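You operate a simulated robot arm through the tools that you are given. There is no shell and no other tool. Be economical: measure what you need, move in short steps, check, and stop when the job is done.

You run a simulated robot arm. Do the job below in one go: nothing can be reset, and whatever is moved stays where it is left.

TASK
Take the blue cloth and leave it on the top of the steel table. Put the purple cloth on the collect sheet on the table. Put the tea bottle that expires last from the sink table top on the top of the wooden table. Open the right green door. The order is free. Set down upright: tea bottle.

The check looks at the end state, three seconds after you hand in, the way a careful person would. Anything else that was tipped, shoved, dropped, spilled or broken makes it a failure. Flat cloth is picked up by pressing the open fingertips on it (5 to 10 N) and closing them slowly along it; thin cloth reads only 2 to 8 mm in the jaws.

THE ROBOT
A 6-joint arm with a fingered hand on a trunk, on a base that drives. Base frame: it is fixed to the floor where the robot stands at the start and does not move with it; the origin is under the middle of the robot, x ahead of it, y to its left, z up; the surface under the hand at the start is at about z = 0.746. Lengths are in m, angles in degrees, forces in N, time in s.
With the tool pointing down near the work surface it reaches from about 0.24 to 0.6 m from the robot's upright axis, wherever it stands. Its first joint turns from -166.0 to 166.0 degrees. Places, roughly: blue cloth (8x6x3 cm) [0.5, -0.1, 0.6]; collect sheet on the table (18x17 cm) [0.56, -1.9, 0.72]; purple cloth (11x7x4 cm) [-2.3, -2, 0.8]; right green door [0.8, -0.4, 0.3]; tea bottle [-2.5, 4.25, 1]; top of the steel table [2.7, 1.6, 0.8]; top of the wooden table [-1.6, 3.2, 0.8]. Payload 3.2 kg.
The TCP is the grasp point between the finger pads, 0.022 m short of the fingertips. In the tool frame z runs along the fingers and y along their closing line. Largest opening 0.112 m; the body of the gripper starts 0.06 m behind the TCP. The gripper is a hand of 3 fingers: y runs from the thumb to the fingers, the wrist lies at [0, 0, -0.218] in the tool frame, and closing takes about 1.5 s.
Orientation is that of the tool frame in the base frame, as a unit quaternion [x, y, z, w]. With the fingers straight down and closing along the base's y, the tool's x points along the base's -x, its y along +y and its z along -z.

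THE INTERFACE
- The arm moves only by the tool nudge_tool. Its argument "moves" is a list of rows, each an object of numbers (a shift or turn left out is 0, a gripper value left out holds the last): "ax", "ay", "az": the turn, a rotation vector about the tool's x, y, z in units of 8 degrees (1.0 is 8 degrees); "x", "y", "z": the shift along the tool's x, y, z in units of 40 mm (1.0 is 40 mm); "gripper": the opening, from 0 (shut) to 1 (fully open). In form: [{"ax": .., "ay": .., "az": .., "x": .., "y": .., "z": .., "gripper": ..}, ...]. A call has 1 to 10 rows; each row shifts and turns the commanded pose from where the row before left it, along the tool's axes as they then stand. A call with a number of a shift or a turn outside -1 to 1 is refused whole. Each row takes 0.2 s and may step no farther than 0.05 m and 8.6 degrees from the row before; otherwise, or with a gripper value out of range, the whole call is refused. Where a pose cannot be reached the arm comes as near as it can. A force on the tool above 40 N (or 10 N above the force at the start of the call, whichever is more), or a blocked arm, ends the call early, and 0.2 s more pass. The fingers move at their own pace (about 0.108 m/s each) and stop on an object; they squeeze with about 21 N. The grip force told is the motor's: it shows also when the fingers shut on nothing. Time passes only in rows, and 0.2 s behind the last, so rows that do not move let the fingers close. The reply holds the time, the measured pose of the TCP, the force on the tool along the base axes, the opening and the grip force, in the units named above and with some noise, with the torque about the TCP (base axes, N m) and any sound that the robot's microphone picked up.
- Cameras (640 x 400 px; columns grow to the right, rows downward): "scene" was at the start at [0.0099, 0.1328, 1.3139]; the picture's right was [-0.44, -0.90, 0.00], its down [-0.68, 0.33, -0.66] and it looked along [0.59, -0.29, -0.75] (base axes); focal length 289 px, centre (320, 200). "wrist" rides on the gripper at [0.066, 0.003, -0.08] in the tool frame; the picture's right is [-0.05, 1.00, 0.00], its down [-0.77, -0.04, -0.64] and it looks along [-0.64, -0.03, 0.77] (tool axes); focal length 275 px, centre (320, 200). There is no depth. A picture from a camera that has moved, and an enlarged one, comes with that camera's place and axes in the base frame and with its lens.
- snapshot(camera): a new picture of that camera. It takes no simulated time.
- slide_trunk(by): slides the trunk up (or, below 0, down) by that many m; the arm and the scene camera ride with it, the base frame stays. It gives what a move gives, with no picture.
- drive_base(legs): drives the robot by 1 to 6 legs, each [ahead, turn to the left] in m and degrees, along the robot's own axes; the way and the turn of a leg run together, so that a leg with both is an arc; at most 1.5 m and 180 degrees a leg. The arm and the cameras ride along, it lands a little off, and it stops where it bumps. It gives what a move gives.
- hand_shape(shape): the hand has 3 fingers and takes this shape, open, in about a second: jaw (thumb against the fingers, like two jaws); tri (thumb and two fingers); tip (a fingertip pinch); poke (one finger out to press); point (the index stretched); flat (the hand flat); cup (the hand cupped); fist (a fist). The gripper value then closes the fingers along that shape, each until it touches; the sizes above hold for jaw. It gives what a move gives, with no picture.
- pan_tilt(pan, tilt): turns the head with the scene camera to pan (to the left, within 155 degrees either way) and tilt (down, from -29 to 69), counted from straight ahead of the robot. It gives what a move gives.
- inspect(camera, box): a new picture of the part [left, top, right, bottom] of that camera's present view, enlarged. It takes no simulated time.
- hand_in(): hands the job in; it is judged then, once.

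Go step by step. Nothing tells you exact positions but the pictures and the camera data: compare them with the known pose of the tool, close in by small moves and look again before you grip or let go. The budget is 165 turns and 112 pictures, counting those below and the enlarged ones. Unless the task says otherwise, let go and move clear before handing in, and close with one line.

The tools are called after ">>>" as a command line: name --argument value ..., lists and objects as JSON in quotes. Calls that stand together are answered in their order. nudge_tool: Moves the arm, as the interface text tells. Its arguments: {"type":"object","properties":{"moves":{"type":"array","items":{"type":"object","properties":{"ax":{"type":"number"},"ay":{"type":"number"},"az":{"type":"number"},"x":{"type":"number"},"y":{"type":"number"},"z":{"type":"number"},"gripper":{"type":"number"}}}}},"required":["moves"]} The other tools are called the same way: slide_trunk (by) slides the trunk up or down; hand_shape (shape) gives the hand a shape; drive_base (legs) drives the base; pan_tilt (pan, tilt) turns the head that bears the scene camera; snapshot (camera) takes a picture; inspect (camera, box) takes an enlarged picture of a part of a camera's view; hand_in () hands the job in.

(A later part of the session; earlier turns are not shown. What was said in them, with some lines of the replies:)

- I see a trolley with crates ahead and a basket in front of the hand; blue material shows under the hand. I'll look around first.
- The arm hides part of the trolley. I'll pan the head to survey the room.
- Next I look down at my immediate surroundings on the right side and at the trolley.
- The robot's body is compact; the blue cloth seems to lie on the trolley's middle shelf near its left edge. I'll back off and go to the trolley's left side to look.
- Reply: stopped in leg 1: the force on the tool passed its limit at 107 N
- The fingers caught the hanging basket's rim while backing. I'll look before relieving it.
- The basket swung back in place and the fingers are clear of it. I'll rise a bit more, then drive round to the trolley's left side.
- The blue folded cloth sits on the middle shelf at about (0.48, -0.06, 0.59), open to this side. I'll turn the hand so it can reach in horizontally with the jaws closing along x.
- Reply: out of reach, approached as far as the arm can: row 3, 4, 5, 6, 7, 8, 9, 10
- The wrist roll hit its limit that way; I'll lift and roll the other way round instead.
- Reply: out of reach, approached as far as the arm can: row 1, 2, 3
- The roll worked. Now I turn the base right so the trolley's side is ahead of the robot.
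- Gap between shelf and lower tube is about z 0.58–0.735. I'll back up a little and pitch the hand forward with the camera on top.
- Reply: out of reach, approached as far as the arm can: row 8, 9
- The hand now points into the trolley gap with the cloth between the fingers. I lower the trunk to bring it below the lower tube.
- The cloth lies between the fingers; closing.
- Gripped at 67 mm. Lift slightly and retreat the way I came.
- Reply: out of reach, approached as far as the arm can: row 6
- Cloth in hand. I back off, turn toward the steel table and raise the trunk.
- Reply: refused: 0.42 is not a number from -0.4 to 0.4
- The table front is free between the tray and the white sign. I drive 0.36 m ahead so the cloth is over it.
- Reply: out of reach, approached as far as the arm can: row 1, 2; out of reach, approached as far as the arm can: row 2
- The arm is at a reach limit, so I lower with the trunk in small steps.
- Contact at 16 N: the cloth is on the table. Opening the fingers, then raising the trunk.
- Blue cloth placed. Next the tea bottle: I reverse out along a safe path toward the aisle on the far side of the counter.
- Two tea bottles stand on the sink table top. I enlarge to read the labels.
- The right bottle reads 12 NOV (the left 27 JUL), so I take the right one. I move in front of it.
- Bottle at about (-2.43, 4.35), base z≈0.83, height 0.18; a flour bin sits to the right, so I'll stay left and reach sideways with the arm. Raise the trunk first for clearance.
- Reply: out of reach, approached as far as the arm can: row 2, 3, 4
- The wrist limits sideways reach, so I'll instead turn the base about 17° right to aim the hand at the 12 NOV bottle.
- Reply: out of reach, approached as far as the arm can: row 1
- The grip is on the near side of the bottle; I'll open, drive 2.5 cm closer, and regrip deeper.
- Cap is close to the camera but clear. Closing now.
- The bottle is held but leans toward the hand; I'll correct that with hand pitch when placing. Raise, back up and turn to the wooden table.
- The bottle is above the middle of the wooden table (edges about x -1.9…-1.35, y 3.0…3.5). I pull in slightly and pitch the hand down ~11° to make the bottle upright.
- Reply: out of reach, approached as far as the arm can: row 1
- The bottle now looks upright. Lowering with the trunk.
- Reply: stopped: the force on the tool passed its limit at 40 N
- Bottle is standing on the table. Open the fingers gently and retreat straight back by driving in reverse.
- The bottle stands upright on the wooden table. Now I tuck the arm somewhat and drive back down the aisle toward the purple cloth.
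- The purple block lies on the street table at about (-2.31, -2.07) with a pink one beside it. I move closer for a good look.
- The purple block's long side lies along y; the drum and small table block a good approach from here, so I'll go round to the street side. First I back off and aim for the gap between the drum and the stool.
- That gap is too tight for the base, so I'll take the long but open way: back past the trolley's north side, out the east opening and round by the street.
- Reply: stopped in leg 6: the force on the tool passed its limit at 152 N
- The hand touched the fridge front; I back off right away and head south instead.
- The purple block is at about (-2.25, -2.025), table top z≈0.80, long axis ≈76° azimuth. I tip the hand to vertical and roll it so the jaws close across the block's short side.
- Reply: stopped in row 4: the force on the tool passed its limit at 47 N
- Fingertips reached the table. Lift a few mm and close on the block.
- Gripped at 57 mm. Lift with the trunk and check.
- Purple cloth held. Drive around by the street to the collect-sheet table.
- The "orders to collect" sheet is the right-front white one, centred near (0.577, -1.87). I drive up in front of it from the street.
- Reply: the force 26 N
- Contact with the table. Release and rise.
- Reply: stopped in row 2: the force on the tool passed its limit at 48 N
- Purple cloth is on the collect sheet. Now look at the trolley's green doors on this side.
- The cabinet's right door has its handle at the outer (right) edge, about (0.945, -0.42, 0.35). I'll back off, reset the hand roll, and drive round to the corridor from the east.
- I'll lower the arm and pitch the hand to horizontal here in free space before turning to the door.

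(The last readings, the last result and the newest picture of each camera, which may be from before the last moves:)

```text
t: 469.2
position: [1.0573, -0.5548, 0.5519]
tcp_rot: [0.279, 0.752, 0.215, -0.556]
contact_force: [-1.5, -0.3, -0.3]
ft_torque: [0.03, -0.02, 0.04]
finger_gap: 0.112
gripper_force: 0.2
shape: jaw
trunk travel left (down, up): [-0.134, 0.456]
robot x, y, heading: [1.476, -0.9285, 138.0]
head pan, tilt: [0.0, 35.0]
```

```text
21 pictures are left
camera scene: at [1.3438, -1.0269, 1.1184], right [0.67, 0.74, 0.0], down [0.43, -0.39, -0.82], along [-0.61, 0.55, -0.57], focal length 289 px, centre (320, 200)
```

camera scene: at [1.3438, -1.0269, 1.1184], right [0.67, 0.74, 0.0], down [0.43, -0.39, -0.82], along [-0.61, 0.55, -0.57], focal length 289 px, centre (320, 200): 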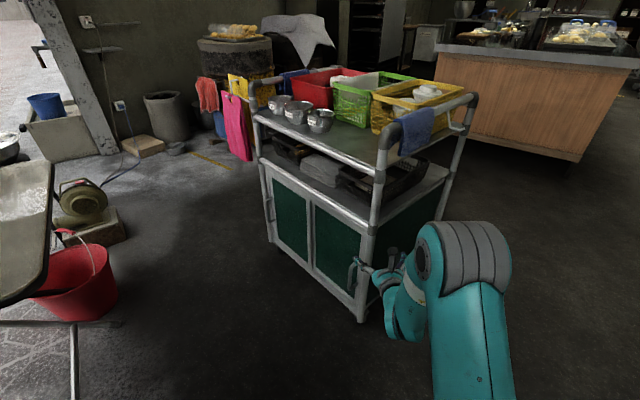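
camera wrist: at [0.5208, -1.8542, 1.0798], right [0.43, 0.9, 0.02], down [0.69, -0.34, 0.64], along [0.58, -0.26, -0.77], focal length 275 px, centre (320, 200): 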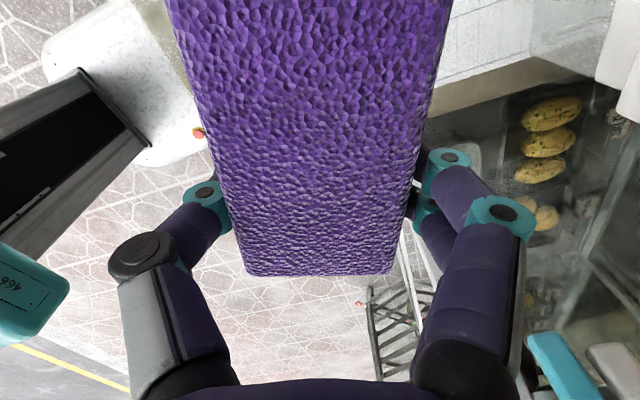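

>>> inspect --camera "scene" --box '[250, 170, 430, 330]'

>>> snapshot --camera "wrist"

```text
2.50 times, centred on (340, 250) of scene
camera zoom: at [1.3438, -1.0269, 1.1184], right [0.67, 0.74, 0.0], down [0.43, -0.39, -0.82], along [-0.61, 0.55, -0.57], focal length 722 px, centre (270, 75)
```

zoom: 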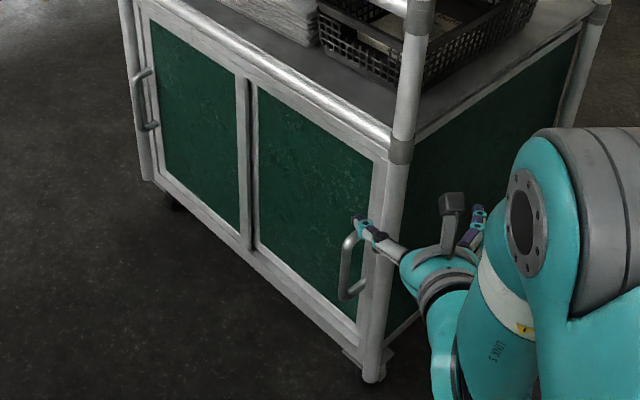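

```text
19 pictures are left
camera wrist: at [1.1037, -0.5911, 0.6384], right [0.67, 0.74, -0.03], down [0.61, -0.57, -0.55], along [-0.43, 0.35, -0.83], focal length 275 px, centre (320, 200)
```

wrist: 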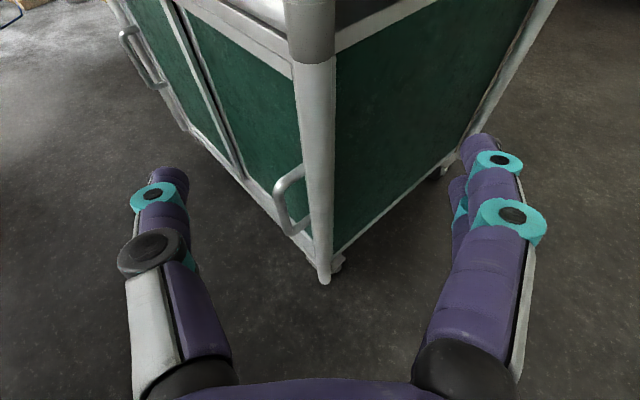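

The right door is hinged at the cabinet's centre with a D-handle (vertical bar) near (0.922, -0.508, z≈0.34), beside the corner post. I yaw the hand toward azimuth ~105° and bring it in front of the handle, still above it.

>>> nudge_tool --moves '[{"ax": -0.5, "az": 0.14, "y": -0.43, "z": 0.15}, {"ax": -0.5, "az": 0.14, "y": -0.43, "z": 0.12}, {"ax": -0.5, "az": 0.14, "y": -0.43, "z": 0.08}, {"ax": -0.5, "az": 0.14, "y": -0.43, "z": 0.04}, {"ax": -0.5, "az": 0.14, "y": -0.43}, {"ax": -0.5, "az": 0.14, "y": -0.43, "z": -0.04}, {"ax": -0.5, "az": 0.14, "y": -0.43, "z": -0.08}, {"ax": -0.5, "az": 0.14, "y": -0.43, "z": -0.1}]'

```text
t: 471.0
position: [0.9396, -0.6273, 0.5465]
tcp_rot: [0.478, 0.641, 0.369, -0.473]
contact_force: [0.0, 0.3, 0.4]
ft_torque: [0.0, 0.01, 0.01]
finger_gap: 0.1119
gripper_force: 0.0
shape: jaw
trunk travel left (down, up): [-0.134, 0.456]
robot x, y, heading: [1.4735, -0.9241, 138.0]
head pan, tilt: [0.0, 35.0]
```

>>> slide_trunk --by -0.13

>>> nudge_tool --moves '[{"x": -0.75, "z": 0.2, "gripper": 0.6}, {"x": -0.7, "z": 0.2}, {}, {}]'

>>> snapshot --camera "wrist"

```text
t: 472.6
position: [0.9387, -0.6276, 0.4172]
tcp_rot: [0.479, 0.641, 0.37, -0.473]
contact_force: [1.1, 0.4, 0.0]
ft_torque: [-0.06, -0.02, 0.0]
finger_gap: 0.1119
gripper_force: 0.0
shape: jaw
trunk travel left (down, up): [-0.004, 0.586]
robot x, y, heading: [1.4778, -0.9293, 137.9]
head pan, tilt: [0.0, 35.0]
```

```text
t: 473.6
position: [0.9394, -0.6288, 0.3578]
tcp_rot: [0.479, 0.641, 0.37, -0.472]
contact_force: [0.2, 0.0, -0.1]
ft_torque: [0.0, 0.02, 0.02]
finger_gap: 0.0676
gripper_force: 0.0
shape: jaw
trunk travel left (down, up): [-0.004, 0.586]
robot x, y, heading: [1.4768, -0.9254, 138.0]
head pan, tilt: [0.0, 35.0]
```

```text
18 pictures are left
camera wrist: at [0.9576, -0.6855, 0.4452], right [0.97, 0.26, -0.02], down [0.2, -0.8, -0.56], along [-0.16, 0.54, -0.83], focal length 275 px, centre (320, 200)
```

wrist: 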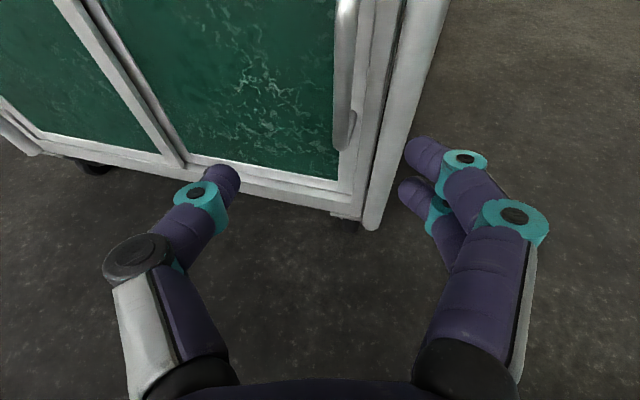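

>>> nudge_tool --moves '[{"ax": -0.52, "az": 0.15, "y": -0.12, "gripper": 0.42}, {"ax": -0.52, "az": 0.15, "y": -0.12}, {"ax": -0.52, "az": 0.15, "y": -0.12}, {"z": 0.5, "x": 0.1}, {"z": 0.5, "x": 0.1}, {}]'

>>> snapshot --camera "wrist"

```text
t: 475.0
position: [0.9234, -0.5916, 0.3533]
tcp_rot: [0.547, 0.581, 0.422, -0.43]
contact_force: [-0.4, 0.2, 0.2]
ft_torque: [-0.04, 0.03, -0.01]
finger_gap: 0.0475
gripper_force: 0.0
shape: jaw
trunk travel left (down, up): [-0.004, 0.586]
robot x, y, heading: [1.4774, -0.9237, 138.0]
head pan, tilt: [0.0, 35.0]
```

```text
17 pictures are left
camera wrist: at [0.9273, -0.6506, 0.4398], right [1.0, 0.03, -0.02], down [0.01, -0.82, -0.57], along [-0.04, 0.57, -0.82], focal length 275 px, centre (320, 200)
```

wrist: 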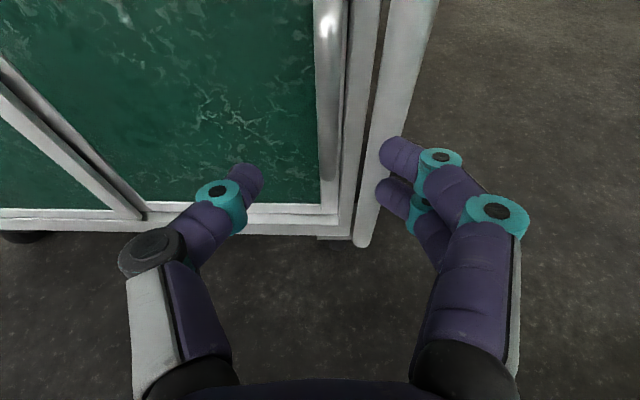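

>>> nudge_tool --moves '[{"z": 0.72, "x": 0.2, "y": 0.05}, {"z": 0.72, "x": 0.2, "y": 0.05}, {}]'

>>> snapshot --camera "wrist"

```text
t: 475.8
position: [0.924, -0.5316, 0.3519]
tcp_rot: [0.547, 0.582, 0.422, -0.429]
contact_force: [1.0, -1.0, -0.1]
ft_torque: [0.03, 0.01, 0.02]
finger_gap: 0.0475
gripper_force: 0.2
shape: jaw
trunk travel left (down, up): [-0.004, 0.586]
robot x, y, heading: [1.4768, -0.9229, 137.7]
head pan, tilt: [0.0, 35.0]
```

```text
16 pictures are left
camera wrist: at [0.9291, -0.5908, 0.4368], right [1.0, 0.03, -0.02], down [0.01, -0.82, -0.57], along [-0.04, 0.57, -0.82], focal length 275 px, centre (320, 200)
```

wrist: 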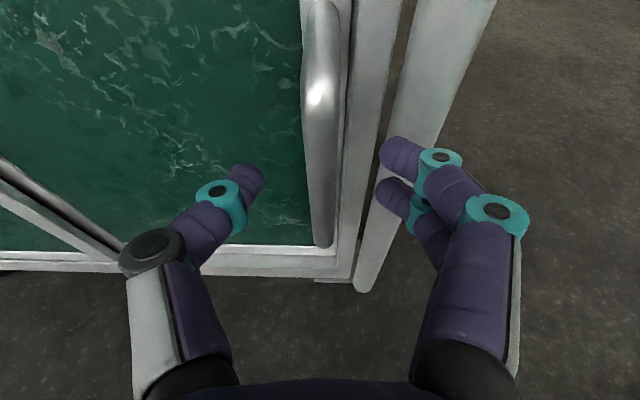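

>>> nudge_tool --moves '[{"z": 0.46, "x": 0.13}, {}, {"gripper": 0.2}, {"gripper": 0.0}, {}, {}, {}]'

>>> snapshot --camera "wrist"

```text
t: 477.4
position: [0.9238, -0.5129, 0.3519]
tcp_rot: [0.547, 0.582, 0.422, -0.429]
contact_force: [-2.0, 6.7, -1.2]
ft_torque: [0.02, -0.01, -0.04]
finger_gap: 0.0
gripper_force: 21.2
shape: jaw
trunk travel left (down, up): [-0.004, 0.586]
robot x, y, heading: [1.4796, -0.9227, 137.7]
head pan, tilt: [0.0, 35.0]
```

```text
15 pictures are left
camera wrist: at [0.9287, -0.5716, 0.4379], right [1.0, 0.03, -0.02], down [0.01, -0.82, -0.57], along [-0.04, 0.57, -0.82], focal length 275 px, centre (320, 200)
```

wrist: 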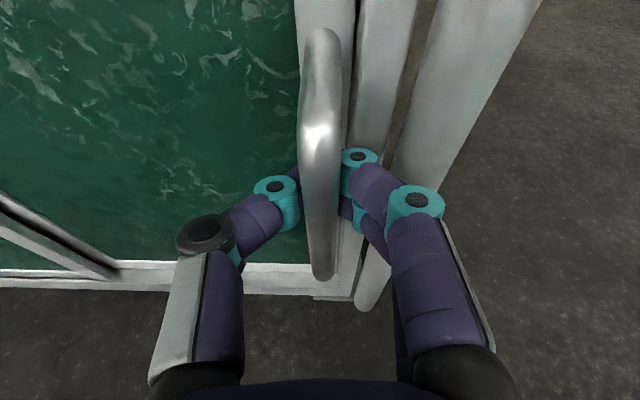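

The fingers have closed around behind the bar, hooking it. I pull gently along the door's arc.

>>> nudge_tool --moves '[{"y": -0.15, "z": -0.48, "x": -0.14}, {"y": -0.15, "z": -0.48, "x": -0.14}, {"y": -0.21, "z": -0.44, "x": -0.13}, {"y": -0.21, "z": -0.44, "x": -0.13}, {}]'

>>> snapshot --camera "wrist"

```text
t: 478.6
position: [0.8981, -0.5916, 0.3512]
tcp_rot: [0.547, 0.582, 0.422, -0.43]
contact_force: [1.7, 2.4, 0.6]
ft_torque: [-0.01, -0.02, 0.0]
finger_gap: 0.0
gripper_force: 21.0
shape: jaw
trunk travel left (down, up): [-0.004, 0.586]
robot x, y, heading: [1.4788, -0.9236, 138.0]
head pan, tilt: [0.0, 35.0]
```

```text
14 pictures are left
camera wrist: at [0.9031, -0.6506, 0.4375], right [1.0, 0.03, -0.02], down [0.01, -0.82, -0.57], along [-0.04, 0.57, -0.82], focal length 275 px, centre (320, 200)
```

wrist: 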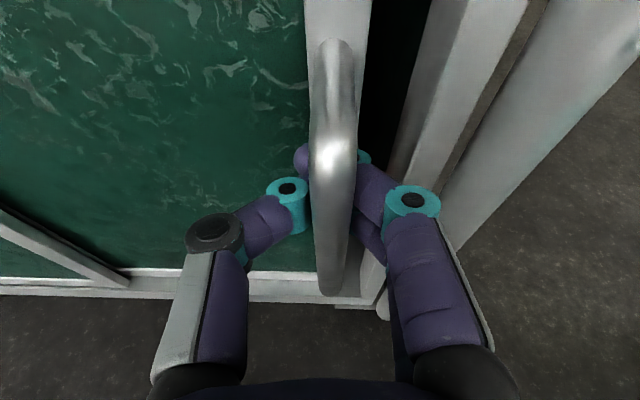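

>>> nudge_tool --moves '[{"ax": -0.25, "az": 0.07, "y": -0.29, "z": -0.41, "x": -0.12}, {"ax": -0.25, "az": 0.07, "y": -0.29, "z": -0.41, "x": -0.12}, {"ax": -0.25, "az": 0.07, "y": -0.335, "z": -0.4, "x": -0.115}, {"ax": -0.25, "az": 0.07, "y": -0.335, "z": -0.4, "x": -0.115}, {"ax": -0.25, "az": 0.07, "y": -0.38, "z": -0.34, "x": -0.1}, {"ax": -0.25, "az": 0.07, "y": -0.38, "z": -0.34, "x": -0.1}, {}]'

>>> snapshot --camera "wrist"

```text
t: 480.2
position: [0.9234, -0.6756, 0.3612]
tcp_rot: [0.6, 0.525, 0.463, -0.387]
contact_force: [-0.2, 7.2, 0.3]
ft_torque: [-0.01, 0.07, 0.02]
finger_gap: 0.0001
gripper_force: 21.3
shape: jaw
out of reach, approached as far as the arm can: row 2, 3, 4, 5, 6
trunk travel left (down, up): [-0.004, 0.586]
robot x, y, heading: [1.4756, -0.9229, 137.8]
head pan, tilt: [0.0, 35.0]
```

```text
13 pictures are left
camera wrist: at [0.9162, -0.7343, 0.4472], right [0.99, -0.16, -0.02], down [-0.15, -0.81, -0.57], along [0.07, 0.57, -0.82], focal length 275 px, centre (320, 200)
```

wrist: 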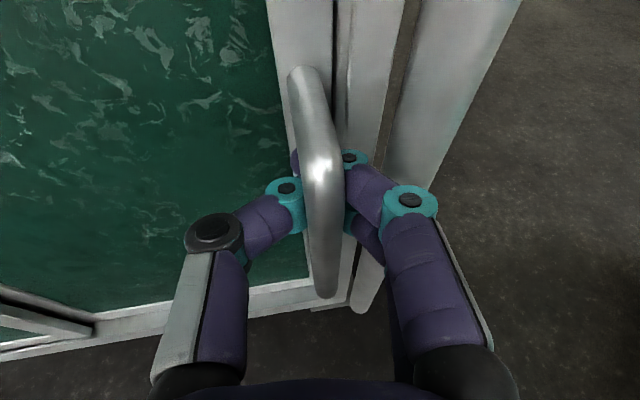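

>>> snapshot --camera "scene"

```text
12 pictures are left
camera scene: at [1.3437, -1.0266, 0.9885], right [0.67, 0.74, 0.0], down [0.43, -0.39, -0.82], along [-0.61, 0.55, -0.57], focal length 289 px, centre (320, 200)
```

scene: 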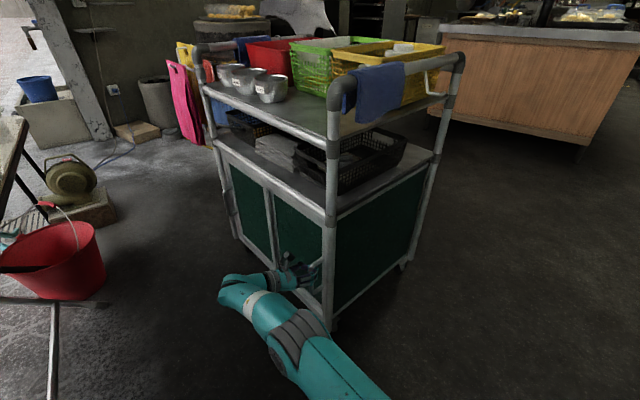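

The arm ran out of reach, so the trolley itself rolled about 15 cm toward me with the door closed. I push it gently back the same way with the same hold, then retry.

>>> nudge_tool --moves '[{"z": 0.5, "x": 0.15, "y": -0.05}, {"z": 0.5, "x": 0.15, "y": -0.05}, {"z": 0.5, "x": 0.15, "y": -0.05}, {"z": 0.5, "x": 0.15, "y": -0.05}, {}]'

```text
t: 481.4
position: [0.9299, -0.5913, 0.363]
tcp_rot: [0.606, 0.518, 0.468, -0.381]
contact_force: [-10.0, 7.1, -3.5]
ft_torque: [-0.01, -0.02, 0.1]
finger_gap: 0.0
gripper_force: 21.4
shape: jaw
trunk travel left (down, up): [-0.004, 0.586]
robot x, y, heading: [1.4739, -0.9225, 137.8]
head pan, tilt: [0.0, 35.0]
```

>>> nudge_tool --moves '[{"z": 0.5, "x": 0.15, "y": -0.12}, {"z": 0.5, "x": 0.15, "y": -0.12}, {"z": 0.5, "x": 0.15, "y": -0.12}, {"z": 0.4, "x": 0.1, "y": -0.08}, {}]'

>>> snapshot --camera "scene"

```text
t: 482.1
position: [0.9319, -0.5427, 0.364]
tcp_rot: [0.608, 0.519, 0.465, -0.382]
contact_force: [-11.8, 10.4, -5.0]
ft_torque: [-0.1, -0.02, -0.08]
finger_gap: 0.0
gripper_force: 21.0
shape: jaw
out of reach, approached as far as the arm can: row 2, 3
trunk travel left (down, up): [-0.004, 0.586]
robot x, y, heading: [1.4787, -0.9237, 138.1]
head pan, tilt: [0.0, 35.0]
stopped in row 3: the force on the tool passed its limit at 42 N (the readings are from after the stop); the commanded pose is now the measured one
```

```text
11 pictures are left
camera scene: at [1.3429, -1.0268, 0.9884], right [0.67, 0.74, 0.0], down [0.43, -0.38, -0.82], along [-0.61, 0.55, -0.57], focal length 289 px, centre (320, 200)
```

scene: 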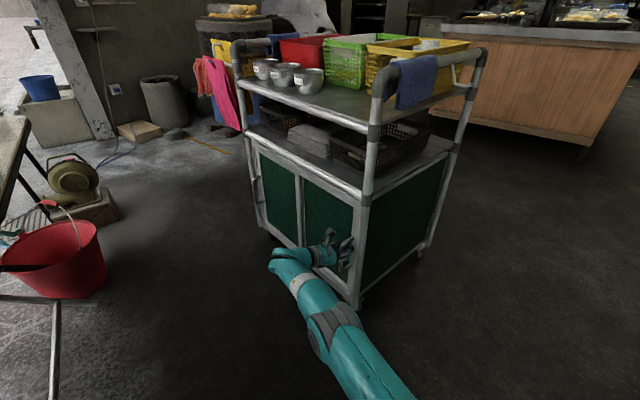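

Nearly back; I restore the hand yaw and push the last ~3 cm.

>>> nudge_tool --moves '[{"ax": 0.5, "az": -0.14}, {"ax": 0.5, "az": -0.14}, {"ax": 0.5, "az": -0.14}, {"z": 0.3, "x": 0.08}, {"z": 0.3, "x": 0.08}, {"z": 0.2, "x": 0.05}]'

```text
t: 483.5
position: [0.9304, -0.5109, 0.3631]
tcp_rot: [0.548, 0.582, 0.419, -0.43]
contact_force: [-7.3, 7.1, -7.5]
ft_torque: [-0.11, -0.03, -0.48]
finger_gap: 0.0
gripper_force: 21.1
shape: jaw
trunk travel left (down, up): [-0.004, 0.586]
robot x, y, heading: [1.4739, -0.9202, 138.1]
head pan, tilt: [0.0, 35.0]
```

Trolley restored. Retry: pull along the arc only as far as reach allows (~35°), keeping the hand yaw fixed.

>>> nudge_tool --moves '[{"y": -0.2, "z": -0.48, "x": -0.14}, {"y": -0.2, "z": -0.48, "x": -0.14}, {"y": -0.25, "z": -0.44, "x": -0.13}, {"y": -0.25, "z": -0.44, "x": -0.13}, {"y": -0.3, "z": -0.41, "x": -0.12}, {"y": -0.3, "z": -0.4, "x": -0.12}, {}]'

>>> snapshot --camera "wrist"

```text
t: 485.1
position: [0.8747, -0.6251, 0.3631]
tcp_rot: [0.548, 0.582, 0.42, -0.43]
contact_force: [0.5, -3.7, -5.7]
ft_torque: [0.03, 0.02, -0.02]
finger_gap: 0.0001
gripper_force: 21.4
shape: jaw
trunk travel left (down, up): [-0.004, 0.586]
robot x, y, heading: [1.4791, -0.9263, 138.4]
head pan, tilt: [0.0, 35.0]
```

```text
10 pictures are left
camera wrist: at [0.8797, -0.6839, 0.4496], right [1.0, 0.03, -0.03], down [0.01, -0.83, -0.56], along [-0.04, 0.56, -0.83], focal length 275 px, centre (320, 200)
```

wrist: 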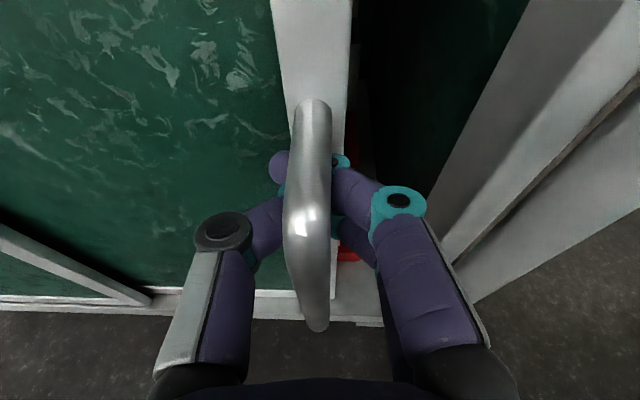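

>>> nudge_tool --moves '[{"ax": 0.3, "az": -0.08, "y": -0.36, "z": -0.37, "x": -0.1}, {"ax": 0.3, "az": -0.08, "y": -0.36, "z": -0.37, "x": -0.1}, {}]'

```text
t: 485.9
position: [0.8503, -0.6586, 0.3623]
tcp_rot: [0.521, 0.608, 0.397, -0.45]
contact_force: [-1.2, -10.2, -6.4]
ft_torque: [0.04, -0.02, 0.01]
finger_gap: 0.0001
gripper_force: 21.2
shape: jaw
trunk travel left (down, up): [-0.004, 0.586]
robot x, y, heading: [1.4759, -0.9228, 138.3]
head pan, tilt: [0.0, 35.0]
```

>>> nudge_tool --moves '[{"ax": 0.3, "az": -0.08, "y": -0.44, "z": -0.2, "x": -0.06}, {"ax": 0.3, "az": -0.08, "y": -0.45, "z": -0.17, "x": -0.05}, {}]'

>>> snapshot --camera "wrist"

```text
t: 486.4
position: [0.8402, -0.6702, 0.3618]
tcp_rot: [0.5, 0.627, 0.392, -0.451]
contact_force: [-1.4, 1.0, -2.6]
ft_torque: [0.03, -0.04, -0.08]
finger_gap: 0.0
gripper_force: 21.2
shape: jaw
out of reach, approached as far as the arm can: row 1, 2
trunk travel left (down, up): [-0.004, 0.586]
robot x, y, heading: [1.4726, -0.9224, 138.0]
head pan, tilt: [0.0, 35.0]
stopped in row 2: the arm was blocked; the commanded pose is now the measured one
```

```text
9 pictures are left
camera wrist: at [0.8516, -0.7271, 0.4493], right [0.98, 0.18, -0.01], down [0.15, -0.82, -0.56], along [-0.1, 0.55, -0.83], focal length 275 px, centre (320, 200)
```

wrist: 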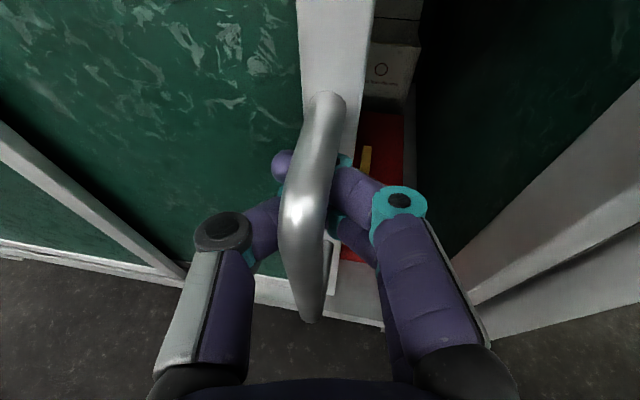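

The door is about 45° open. I let go, back out, and will push it further from inside the edge.

>>> nudge_tool --moves '[{"gripper": 0.35}, {"gripper": 0.45}, {}, {"z": -0.6, "x": -0.17}, {"z": -0.6, "x": -0.17}, {"z": -0.6, "x": -0.17}, {"z": -0.5, "x": -0.15}]'

>>> snapshot --camera "wrist"

```text
t: 488.0
position: [0.8504, -0.7651, 0.362]
tcp_rot: [0.5, 0.627, 0.391, -0.452]
contact_force: [0.2, 0.2, -0.7]
ft_torque: [0.02, 0.01, -0.03]
finger_gap: 0.0499
gripper_force: 0.1
shape: jaw
out of reach, approached as far as the arm can: row 5
trunk travel left (down, up): [-0.004, 0.586]
robot x, y, heading: [1.4755, -0.9217, 137.7]
head pan, tilt: [0.0, 35.0]
```

```text
8 pictures are left
camera wrist: at [0.8619, -0.823, 0.4487], right [0.98, 0.18, -0.01], down [0.15, -0.82, -0.56], along [-0.11, 0.55, -0.83], focal length 275 px, centre (320, 200)
```

wrist: 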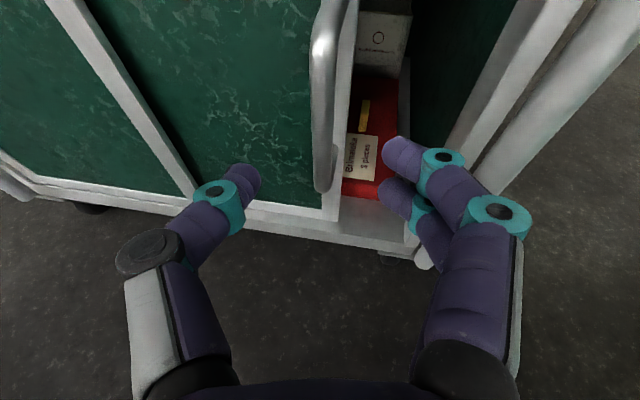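

>>> nudge_tool --moves '[{"gripper": 0, "y": 0.9, "z": -0.2, "x": -0.05}, {"y": 0.9, "z": -0.2, "x": -0.05}, {"y": 0.9, "z": -0.2, "x": -0.05}, {"y": 0.9, "z": -0.2, "x": -0.05}, {}]'

>>> drive_base --legs '[[0.12, 0]]'

>>> snapshot --camera "wrist"

```text
t: 489.2
position: [0.8522, -0.7723, 0.3584]
tcp_rot: [0.5, 0.626, 0.392, -0.452]
contact_force: [-0.9, -0.3, 0.3]
ft_torque: [0.05, -0.04, -0.03]
finger_gap: 0.0001
gripper_force: 20.9
shape: jaw
out of reach, approached as far as the arm can: row 1, 2, 3, 4
trunk travel left (down, up): [-0.004, 0.586]
robot x, y, heading: [1.4758, -0.9242, 138.2]
head pan, tilt: [0.0, 35.0]
```

```text
t: 490.5
position: [0.7622, -0.6899, 0.3579]
tcp_rot: [0.5, 0.626, 0.392, -0.453]
contact_force: [0.8, 1.0, 0.5]
ft_torque: [-0.03, 0.0, -0.04]
finger_gap: 0.0
gripper_force: 21.1
shape: jaw
trunk travel left (down, up): [-0.004, 0.586]
robot x, y, heading: [1.3858, -0.8411, 138.0]
head pan, tilt: [0.0, 35.0]
```

```text
7 pictures are left
camera wrist: at [0.7725, -0.7473, 0.4444], right [0.98, 0.18, -0.01], down [0.15, -0.82, -0.56], along [-0.11, 0.55, -0.83], focal length 275 px, centre (320, 200)
```

wrist: 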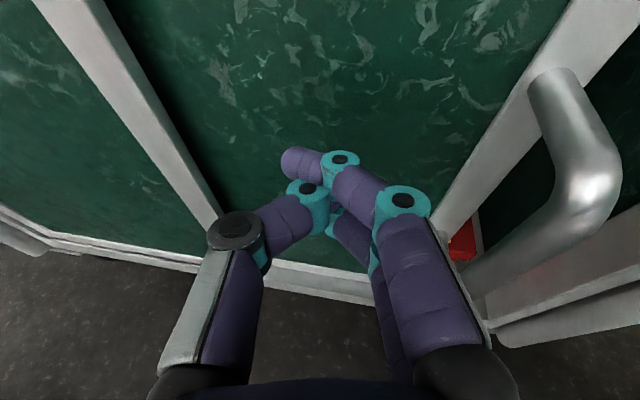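

The sideways move was blocked by the wrist yaw limit, so the hand is now in front of the door. I reverse out, then yaw the hand left while shifting it right.

>>> drive_base --legs '[[-0.12, 0]]'

>>> nudge_tool --moves '[{"ax": 0.5, "az": -0.14, "y": 0.3}, {"ax": 0.5, "az": -0.14, "y": 0.43, "z": 0.05}, {"ax": 0.5, "az": -0.14, "y": 0.43, "z": 0.05}, {"ax": 0.5, "az": -0.14, "y": 0.43, "z": -0.08}, {"ax": 0.5, "az": -0.14, "y": 0.43, "z": -0.08}, {"ax": 0.5, "az": -0.14, "y": 0.43, "z": -0.08}, {"ax": 0.5, "az": -0.14, "y": 0.43, "z": -0.2}, {"ax": 0.5, "az": -0.14, "y": 0.43, "z": -0.2}, {"ax": 0.5, "az": -0.14, "y": 0.43, "z": -0.2}]'

```text
t: 491.7
position: [0.8502, -0.7688, 0.3575]
tcp_rot: [0.5, 0.626, 0.391, -0.452]
contact_force: [0.6, 0.8, -1.2]
ft_torque: [0.01, -0.01, 0.01]
finger_gap: 0.0
gripper_force: 21.5
shape: jaw
trunk travel left (down, up): [-0.004, 0.586]
robot x, y, heading: [1.4738, -0.9213, 137.7]
head pan, tilt: [0.0, 35.0]
```

```text
t: 493.7
position: [0.8182, -0.7794, 0.3464]
tcp_rot: [0.447, 0.667, 0.352, -0.481]
contact_force: [-0.5, -0.1, 0.8]
ft_torque: [0.02, 0.02, 0.03]
finger_gap: 0.0002
gripper_force: 20.9
shape: jaw
out of reach, approached as far as the arm can: row 1, 2, 3, 4, 5, 6, 7, 8, 9
trunk travel left (down, up): [-0.004, 0.586]
robot x, y, heading: [1.4793, -0.9263, 138.0]
head pan, tilt: [0.0, 35.0]
```

>>> nudge_tool --moves '[{"z": 0.3, "x": 0.08, "y": 0.4}, {"z": 0.0, "y": 0.6}, {}]'

```text
t: 494.5
position: [0.8112, -0.7686, 0.345]
tcp_rot: [0.436, 0.675, 0.343, -0.487]
contact_force: [0.0, -0.3, -0.1]
ft_torque: [-0.03, 0.0, -0.04]
finger_gap: 0.0
gripper_force: 21.1
shape: jaw
out of reach, approached as far as the arm can: row 1, 2
trunk travel left (down, up): [-0.004, 0.586]
robot x, y, heading: [1.4704, -0.9213, 137.7]
head pan, tilt: [0.0, 35.0]
```

>>> nudge_tool --moves '[{"z": -0.3, "x": -0.08, "y": -1.0}, {"ax": -0.5, "az": 0.14, "y": -0.43, "z": 0.2}, {"ax": -0.5, "az": 0.14, "y": -0.43, "z": 0.2}, {"ax": -0.5, "az": 0.14, "y": -0.43, "z": 0.2}, {"ax": -0.5, "az": 0.14, "y": -0.43, "z": 0.08}, {"ax": -0.5, "az": 0.14, "y": -0.43, "z": 0.08}, {"ax": -0.5, "az": 0.14, "y": -0.43, "z": 0.08}, {"ax": -0.5, "az": 0.14, "y": -0.43, "z": -0.05}, {"ax": -0.5, "az": 0.14, "y": -0.43, "z": -0.05}]'

```text
t: 496.5
position: [0.9218, -0.7532, 0.3944]
tcp_rot: [0.603, 0.52, 0.476, -0.373]
contact_force: [0.5, -0.3, -0.9]
ft_torque: [-0.01, -0.02, -0.02]
finger_gap: 0.0001
gripper_force: 20.9
shape: jaw
out of reach, approached as far as the arm can: row 1, 2, 3, 4, 5, 6, 7, 8, 9
trunk travel left (down, up): [-0.004, 0.586]
robot x, y, heading: [1.4727, -0.9211, 138.0]
head pan, tilt: [0.0, 35.0]
```

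The hand now sits at (0.92, -0.75) pointing roughly north, right of the door edge. I move it straight forward into the gap behind the door edge.

>>> nudge_tool --moves '[{"z": 0.7, "x": 0.1}, {"z": 0.7, "x": 0.1}, {"z": 0.7, "x": 0.1}, {"z": 0.7, "x": 0.1}, {"z": 0.5, "x": 0.1}]'

>>> snapshot --camera "wrist"

```text
t: 497.7
position: [0.917, -0.6364, 0.3734]
tcp_rot: [0.606, 0.52, 0.466, -0.38]
contact_force: [-15.7, -1.4, 1.0]
ft_torque: [0.0, -0.27, -0.3]
finger_gap: 0.0
gripper_force: 20.8
shape: jaw
out of reach, approached as far as the arm can: row 1, 2, 3, 4
trunk travel left (down, up): [-0.004, 0.586]
robot x, y, heading: [1.4743, -0.9219, 138.3]
head pan, tilt: [0.0, 35.0]
stopped in row 5: the force on the tool passed its limit at 47 N (the readings are from after the stop); the commanded pose is now the measured one
```

```text
6 pictures are left
camera wrist: at [0.9072, -0.6939, 0.4598], right [0.98, -0.18, -0.02], down [-0.16, -0.81, -0.57], along [0.09, 0.56, -0.82], focal length 275 px, centre (320, 200)
```

wrist: 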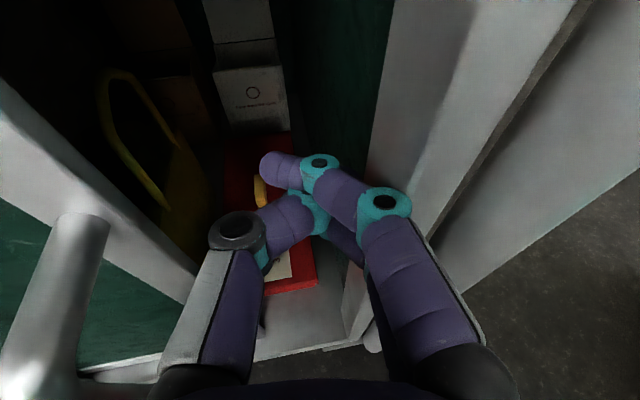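

>>> nudge_tool --moves '[{"y": -0.5, "z": -0.1}, {"y": -0.5, "z": -0.1}, {}]'

>>> drive_base --legs '[[0.06, 0]]'

>>> nudge_tool --moves '[{"y": -0.5, "z": -0.5, "x": -0.14}, {"y": -0.5, "z": -0.5, "x": -0.14}, {}]'

```text
t: 498.5
position: [0.914, -0.6374, 0.374]
tcp_rot: [0.607, 0.52, 0.467, -0.379]
contact_force: [-0.8, 0.2, -1.0]
ft_torque: [0.03, -0.07, -0.04]
finger_gap: 0.0001
gripper_force: 20.7
shape: jaw
out of reach, approached as far as the arm can: row 1, 2
trunk travel left (down, up): [-0.004, 0.586]
robot x, y, heading: [1.4709, -0.9205, 138.2]
head pan, tilt: [0.0, 35.0]
```

```text
t: 499.5
position: [0.8693, -0.5974, 0.3739]
tcp_rot: [0.607, 0.52, 0.467, -0.379]
contact_force: [0.1, -0.3, -0.6]
ft_torque: [0.0, -0.01, -0.01]
finger_gap: 0.0001
gripper_force: 20.5
shape: jaw
trunk travel left (down, up): [-0.004, 0.586]
robot x, y, heading: [1.4288, -0.8803, 138.2]
head pan, tilt: [0.0, 35.0]
```

```text
t: 500.3
position: [0.869, -0.6164, 0.3767]
tcp_rot: [0.606, 0.52, 0.466, -0.379]
contact_force: [0.3, 0.1, 0.0]
ft_torque: [-0.03, 0.01, -0.01]
finger_gap: 0.0
gripper_force: 21.1
shape: jaw
out of reach, approached as far as the arm can: row 1, 2
trunk travel left (down, up): [-0.004, 0.586]
robot x, y, heading: [1.4293, -0.8791, 138.3]
head pan, tilt: [0.0, 35.0]
```

The hand is beside the door's inner face. I drive forward with a slight left arc to push the door further open.

>>> drive_base --legs '[[0.05, 3], [0.05, 4]]'

>>> snapshot --camera "wrist"

```text
t: 501.7
position: [0.7616, -0.6221, 0.3754]
tcp_rot: [0.575, 0.555, 0.443, -0.406]
contact_force: [0.1, 0.3, 0.4]
ft_torque: [-0.01, 0.04, 0.0]
finger_gap: 0.0001
gripper_force: 20.6
shape: jaw
trunk travel left (down, up): [-0.004, 0.586]
robot x, y, heading: [1.3483, -0.818, 145.1]
head pan, tilt: [0.0, 35.0]
```

```text
5 pictures are left
camera wrist: at [0.7605, -0.6807, 0.4623], right [1.0, -0.07, -0.02], down [-0.07, -0.82, -0.57], along [0.02, 0.57, -0.82], focal length 275 px, centre (320, 200)
```

wrist: 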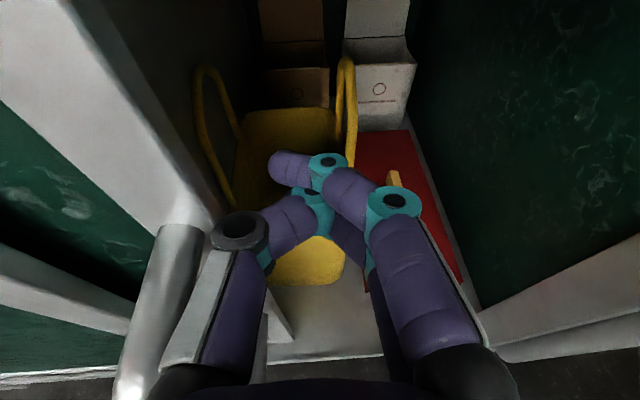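

The door is nearly fully open. A further left turn sweeps the hand out while pushing it the last bit; then I reverse away.

>>> drive_base --legs '[[0, 12]]'

>>> drive_base --legs '[[-0.35, 0]]'

>>> pan_tilt --pan -20 --tilt 35

>>> snapshot --camera "scene"

```text
t: 502.9
position: [0.7335, -0.751, 0.3752]
tcp_rot: [0.512, 0.613, 0.398, -0.451]
contact_force: [0.1, 0.4, 0.5]
ft_torque: [-0.01, -0.02, 0.01]
finger_gap: 0.0
gripper_force: 20.4
shape: jaw
trunk travel left (down, up): [-0.004, 0.586]
robot x, y, heading: [1.3503, -0.8185, 157.5]
head pan, tilt: [0.0, 35.0]
```

```text
t: 505.1
position: [1.0506, -0.878, 0.376]
tcp_rot: [0.516, 0.61, 0.4, -0.448]
contact_force: [-0.2, -0.2, 0.3]
ft_torque: [0.01, 0.04, -0.01]
finger_gap: 0.0
gripper_force: 20.7
shape: jaw
trunk travel left (down, up): [-0.004, 0.586]
robot x, y, heading: [1.6653, -0.9553, 156.8]
head pan, tilt: [0.0, 35.0]
```

```text
t: 506.0
position: [1.05, -0.8775, 0.3759]
tcp_rot: [0.516, 0.611, 0.4, -0.448]
contact_force: [-0.3, -1.1, -1.0]
ft_torque: [-0.01, 0.01, 0.02]
finger_gap: 0.0
gripper_force: 21.0
shape: jaw
trunk travel left (down, up): [-0.004, 0.586]
robot x, y, heading: [1.6642, -0.9533, 156.4]
head pan, tilt: [-20.0, 35.0]
```

```text
4 pictures are left
camera scene: at [1.5908, -1.0684, 0.9884], right [0.69, 0.73, 0.0], down [0.42, -0.39, -0.82], along [-0.59, 0.56, -0.57], focal length 289 px, centre (320, 200)
```

scene: 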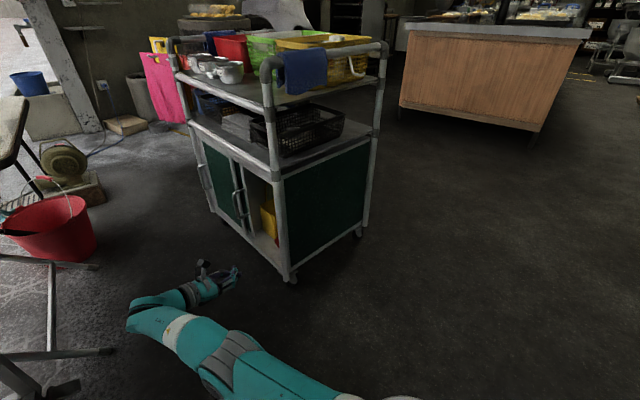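

>>> inspect --camera "scene" --box '[170, 100, 330, 300]'

```text
2.00 times, centred on (250, 200) of scene
camera zoom: at [1.5908, -1.0684, 0.9884], right [0.69, 0.73, 0.0], down [0.42, -0.39, -0.82], along [-0.59, 0.56, -0.57], focal length 578 px, centre (460, 200)
```

zoom: 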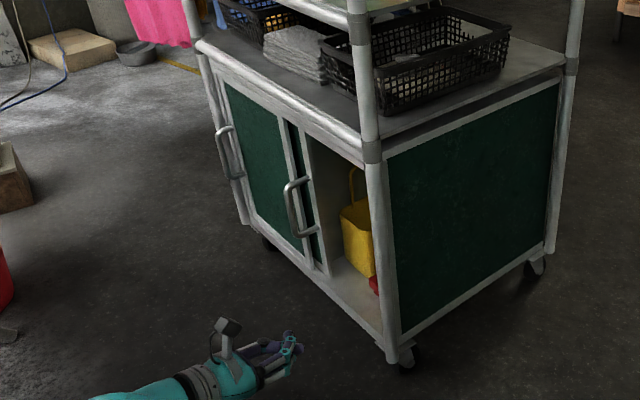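

The door is actually a sliding one and is now slid nearly fully open; but the trolley again rolled ~17 cm toward me while I pulled. I'll push it back gently at its shelf rail with the closed fist.

>>> slide_trunk --by 0.19

>>> drive_base --legs '[[0, 2], [0.19, 0], [0, -8]]'

>>> snapshot --camera "wrist"

```text
t: 508.1
position: [1.0496, -0.8764, 0.5663]
tcp_rot: [0.516, 0.61, 0.401, -0.448]
contact_force: [-0.4, -1.0, 0.3]
ft_torque: [-0.02, 0.0, -0.02]
finger_gap: 0.0001
gripper_force: 21.7
shape: jaw
trunk travel left (down, up): [-0.194, 0.396]
robot x, y, heading: [1.6648, -0.9557, 156.4]
head pan, tilt: [-20.0, 35.0]
```

```text
t: 510.6
position: [0.8812, -0.7377, 0.565]
tcp_rot: [0.549, 0.581, 0.425, -0.426]
contact_force: [0.6, 0.2, 0.0]
ft_torque: [-0.01, 0.01, -0.03]
finger_gap: 0.0
gripper_force: 21.1
shape: jaw
trunk travel left (down, up): [-0.194, 0.396]
robot x, y, heading: [1.4848, -0.8842, 150.1]
head pan, tilt: [-20.0, 35.0]
```

```text
2 pictures are left
camera wrist: at [0.8854, -0.7966, 0.6522], right [1.0, 0.02, -0.02], down [0.01, -0.82, -0.57], along [-0.03, 0.56, -0.82], focal length 275 px, centre (320, 200)
```

wrist: 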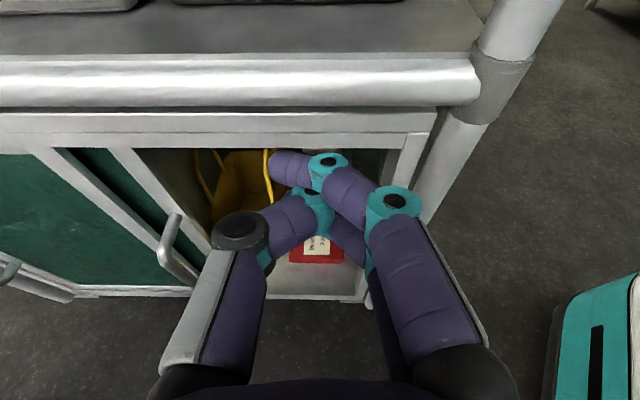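

The sliding door is open. Now I advance the fist to touch the rail.

>>> nudge_tool --moves '[{"x": -0.2}, {"z": 0.36, "x": 0.1}, {"z": 0.36, "x": 0.1}, {}]'

>>> nudge_tool --moves '[{"z": 0.24, "x": 0.07}, {}]'

>>> nudge_tool --moves '[{"z": 0.24, "x": 0.07}, {}]'

```text
t: 511.6
position: [0.8821, -0.7101, 0.5564]
tcp_rot: [0.549, 0.581, 0.425, -0.425]
contact_force: [-0.5, 0.4, 0.1]
ft_torque: [-0.02, -0.02, -0.03]
finger_gap: 0.0
gripper_force: 20.8
shape: jaw
trunk travel left (down, up): [-0.194, 0.396]
robot x, y, heading: [1.4891, -0.8808, 150.2]
head pan, tilt: [-20.0, 35.0]
```

```text
t: 512.2
position: [0.8814, -0.7, 0.5574]
tcp_rot: [0.549, 0.58, 0.425, -0.425]
contact_force: [0.0, -0.3, 0.8]
ft_torque: [-0.02, 0.02, 0.01]
finger_gap: 0.0001
gripper_force: 20.6
shape: jaw
trunk travel left (down, up): [-0.194, 0.396]
robot x, y, heading: [1.4858, -0.8849, 150.4]
head pan, tilt: [-20.0, 35.0]
```

```text
t: 512.8
position: [0.88, -0.6895, 0.5571]
tcp_rot: [0.549, 0.581, 0.424, -0.426]
contact_force: [-0.2, -0.2, -0.4]
ft_torque: [0.01, 0.01, -0.04]
finger_gap: 0.0
gripper_force: 21.5
shape: jaw
trunk travel left (down, up): [-0.194, 0.396]
robot x, y, heading: [1.4888, -0.8829, 150.0]
head pan, tilt: [-20.0, 35.0]
```

>>> nudge_tool --moves '[{"z": 0.24, "x": 0.07}, {}]'

>>> nudge_tool --moves '[{"z": 0.24, "x": 0.07}, {}]'

>>> nudge_tool --moves '[{"z": 0.24, "x": 0.07}, {}]'

```text
t: 513.4
position: [0.8815, -0.6773, 0.5571]
tcp_rot: [0.55, 0.579, 0.426, -0.425]
contact_force: [-1.2, -1.8, 1.1]
ft_torque: [0.01, -0.01, 0.01]
finger_gap: 0.0
gripper_force: 21.2
shape: jaw
trunk travel left (down, up): [-0.194, 0.396]
robot x, y, heading: [1.4852, -0.8852, 150.2]
head pan, tilt: [-20.0, 35.0]
```

```text
t: 514.0
position: [0.8791, -0.6695, 0.5572]
tcp_rot: [0.55, 0.579, 0.426, -0.425]
contact_force: [-0.1, -1.5, 0.6]
ft_torque: [0.03, 0.01, 0.04]
finger_gap: 0.0001
gripper_force: 21.0
shape: jaw
trunk travel left (down, up): [-0.194, 0.396]
robot x, y, heading: [1.4861, -0.8801, 150.1]
head pan, tilt: [-20.0, 35.0]
```

```text
t: 514.6
position: [0.8789, -0.6579, 0.5582]
tcp_rot: [0.55, 0.579, 0.426, -0.425]
contact_force: [-0.2, -2.0, 0.5]
ft_torque: [0.01, 0.0, 0.0]
finger_gap: 0.0001
gripper_force: 20.9
shape: jaw
trunk travel left (down, up): [-0.194, 0.396]
robot x, y, heading: [1.4839, -0.8837, 149.8]
head pan, tilt: [-20.0, 35.0]
```

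In contact since y≈-0.679 and the trolley rolls easily; push on to y≈-0.525.

>>> nudge_tool --moves '[{"z": 0.36, "x": 0.1}, {"z": 0.36, "x": 0.1}, {"z": 0.36, "x": 0.1}, {"z": 0.36, "x": 0.1}, {"z": 0.36, "x": 0.1}, {"z": 0.36, "x": 0.1}, {"z": 0.36, "x": 0.1}, {"z": 0.36, "x": 0.1}, {}]'

>>> snapshot --camera "scene"

```text
t: 516.6
position: [0.8824, -0.5414, 0.5584]
tcp_rot: [0.549, 0.58, 0.425, -0.426]
contact_force: [-0.1, -0.1, -0.7]
ft_torque: [-0.03, -0.03, -0.01]
finger_gap: 0.0
gripper_force: 20.4
shape: jaw
out of reach, approached as far as the arm can: row 6, 8
trunk travel left (down, up): [-0.194, 0.396]
robot x, y, heading: [1.4855, -0.8794, 150.1]
head pan, tilt: [-20.0, 35.0]
```

```text
1 pictures are left
camera scene: at [1.3977, -0.9875, 1.1784], right [0.76, 0.64, 0.0], down [0.37, -0.44, -0.82], along [-0.53, 0.63, -0.57], focal length 289 px, centre (320, 200)
```

scene: 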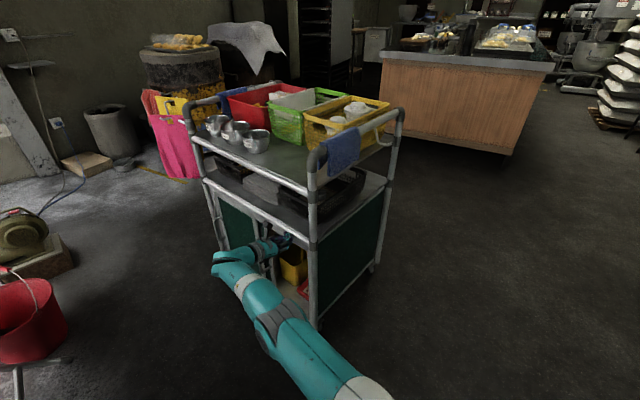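

The trolley is back within a couple of cm of where it was, with the sliding door open. I withdraw the hand and back away.

>>> nudge_tool --moves '[{"z": -0.5, "x": -0.14}, {"z": -0.5, "x": -0.14}, {"z": -0.5, "x": -0.14}, {"z": -0.5, "x": -0.14}, {"z": -0.5, "x": -0.14}]'

>>> drive_base --legs '[[-0.25, 0]]'

>>> pan_tilt --pan -12 --tilt 35

>>> inspect --camera "scene" --box '[150, 90, 400, 330]'

```text
t: 517.8
position: [0.8865, -0.6436, 0.5583]
tcp_rot: [0.55, 0.58, 0.425, -0.425]
contact_force: [-0.3, 0.7, 0.4]
ft_torque: [0.0, -0.05, 0.0]
finger_gap: 0.0
gripper_force: 20.7
shape: jaw
trunk travel left (down, up): [-0.194, 0.396]
robot x, y, heading: [1.4836, -0.8813, 149.9]
head pan, tilt: [-20.0, 35.0]
```

```text
t: 519.6
position: [1.1085, -0.7709, 0.5581]
tcp_rot: [0.549, 0.581, 0.424, -0.425]
contact_force: [-1.2, 0.0, 0.5]
ft_torque: [0.02, -0.01, 0.0]
finger_gap: 0.0003
gripper_force: 20.9
shape: jaw
trunk travel left (down, up): [-0.194, 0.396]
robot x, y, heading: [1.7081, -1.0103, 149.7]
head pan, tilt: [-20.0, 35.0]
```

```text
t: 520.3
position: [1.1082, -0.7708, 0.5584]
tcp_rot: [0.55, 0.58, 0.425, -0.425]
contact_force: [0.0, 0.3, 0.1]
ft_torque: [-0.02, -0.01, 0.01]
finger_gap: 0.0
gripper_force: 20.6
shape: jaw
trunk travel left (down, up): [-0.194, 0.396]
robot x, y, heading: [1.7036, -1.0101, 150.0]
head pan, tilt: [-12.0, 35.0]
```

```text
1.67 times, centred on (275, 210) of scene
camera zoom: at [1.6096, -1.1224, 1.1784], right [0.67, 0.74, 0.0], down [0.43, -0.38, -0.82], along [-0.61, 0.55, -0.57], focal length 482 px, centre (395, 183)
```

zoom: 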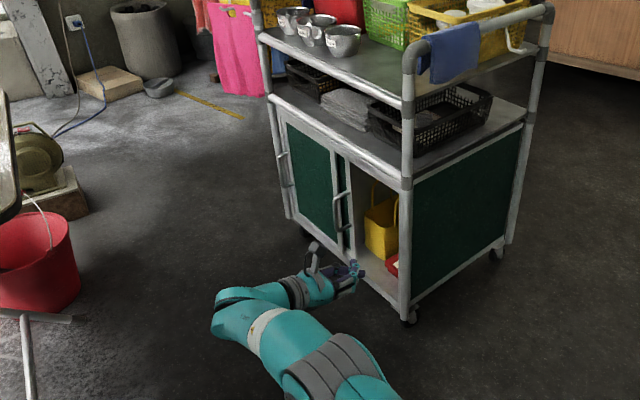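

The right door is open, nothing has fallen over, and the hand is clear of the trolley. All four jobs are done, so I'm handing in.

>>> hand_in

```text
The job is handed in.
```

All four jobs are handed in: the blue cloth is on the steel table and the purple cloth is on the "orders to collect" sheet. The 12 NOV tea bottle stands upright on the wooden table and the right green door is slid open, but I dragged the trolley about 15 cm while opening it (I pushed it back to within a couple of cm), and I also bumped the fridge and briefly tugged the hanging basket, with no damage seen.
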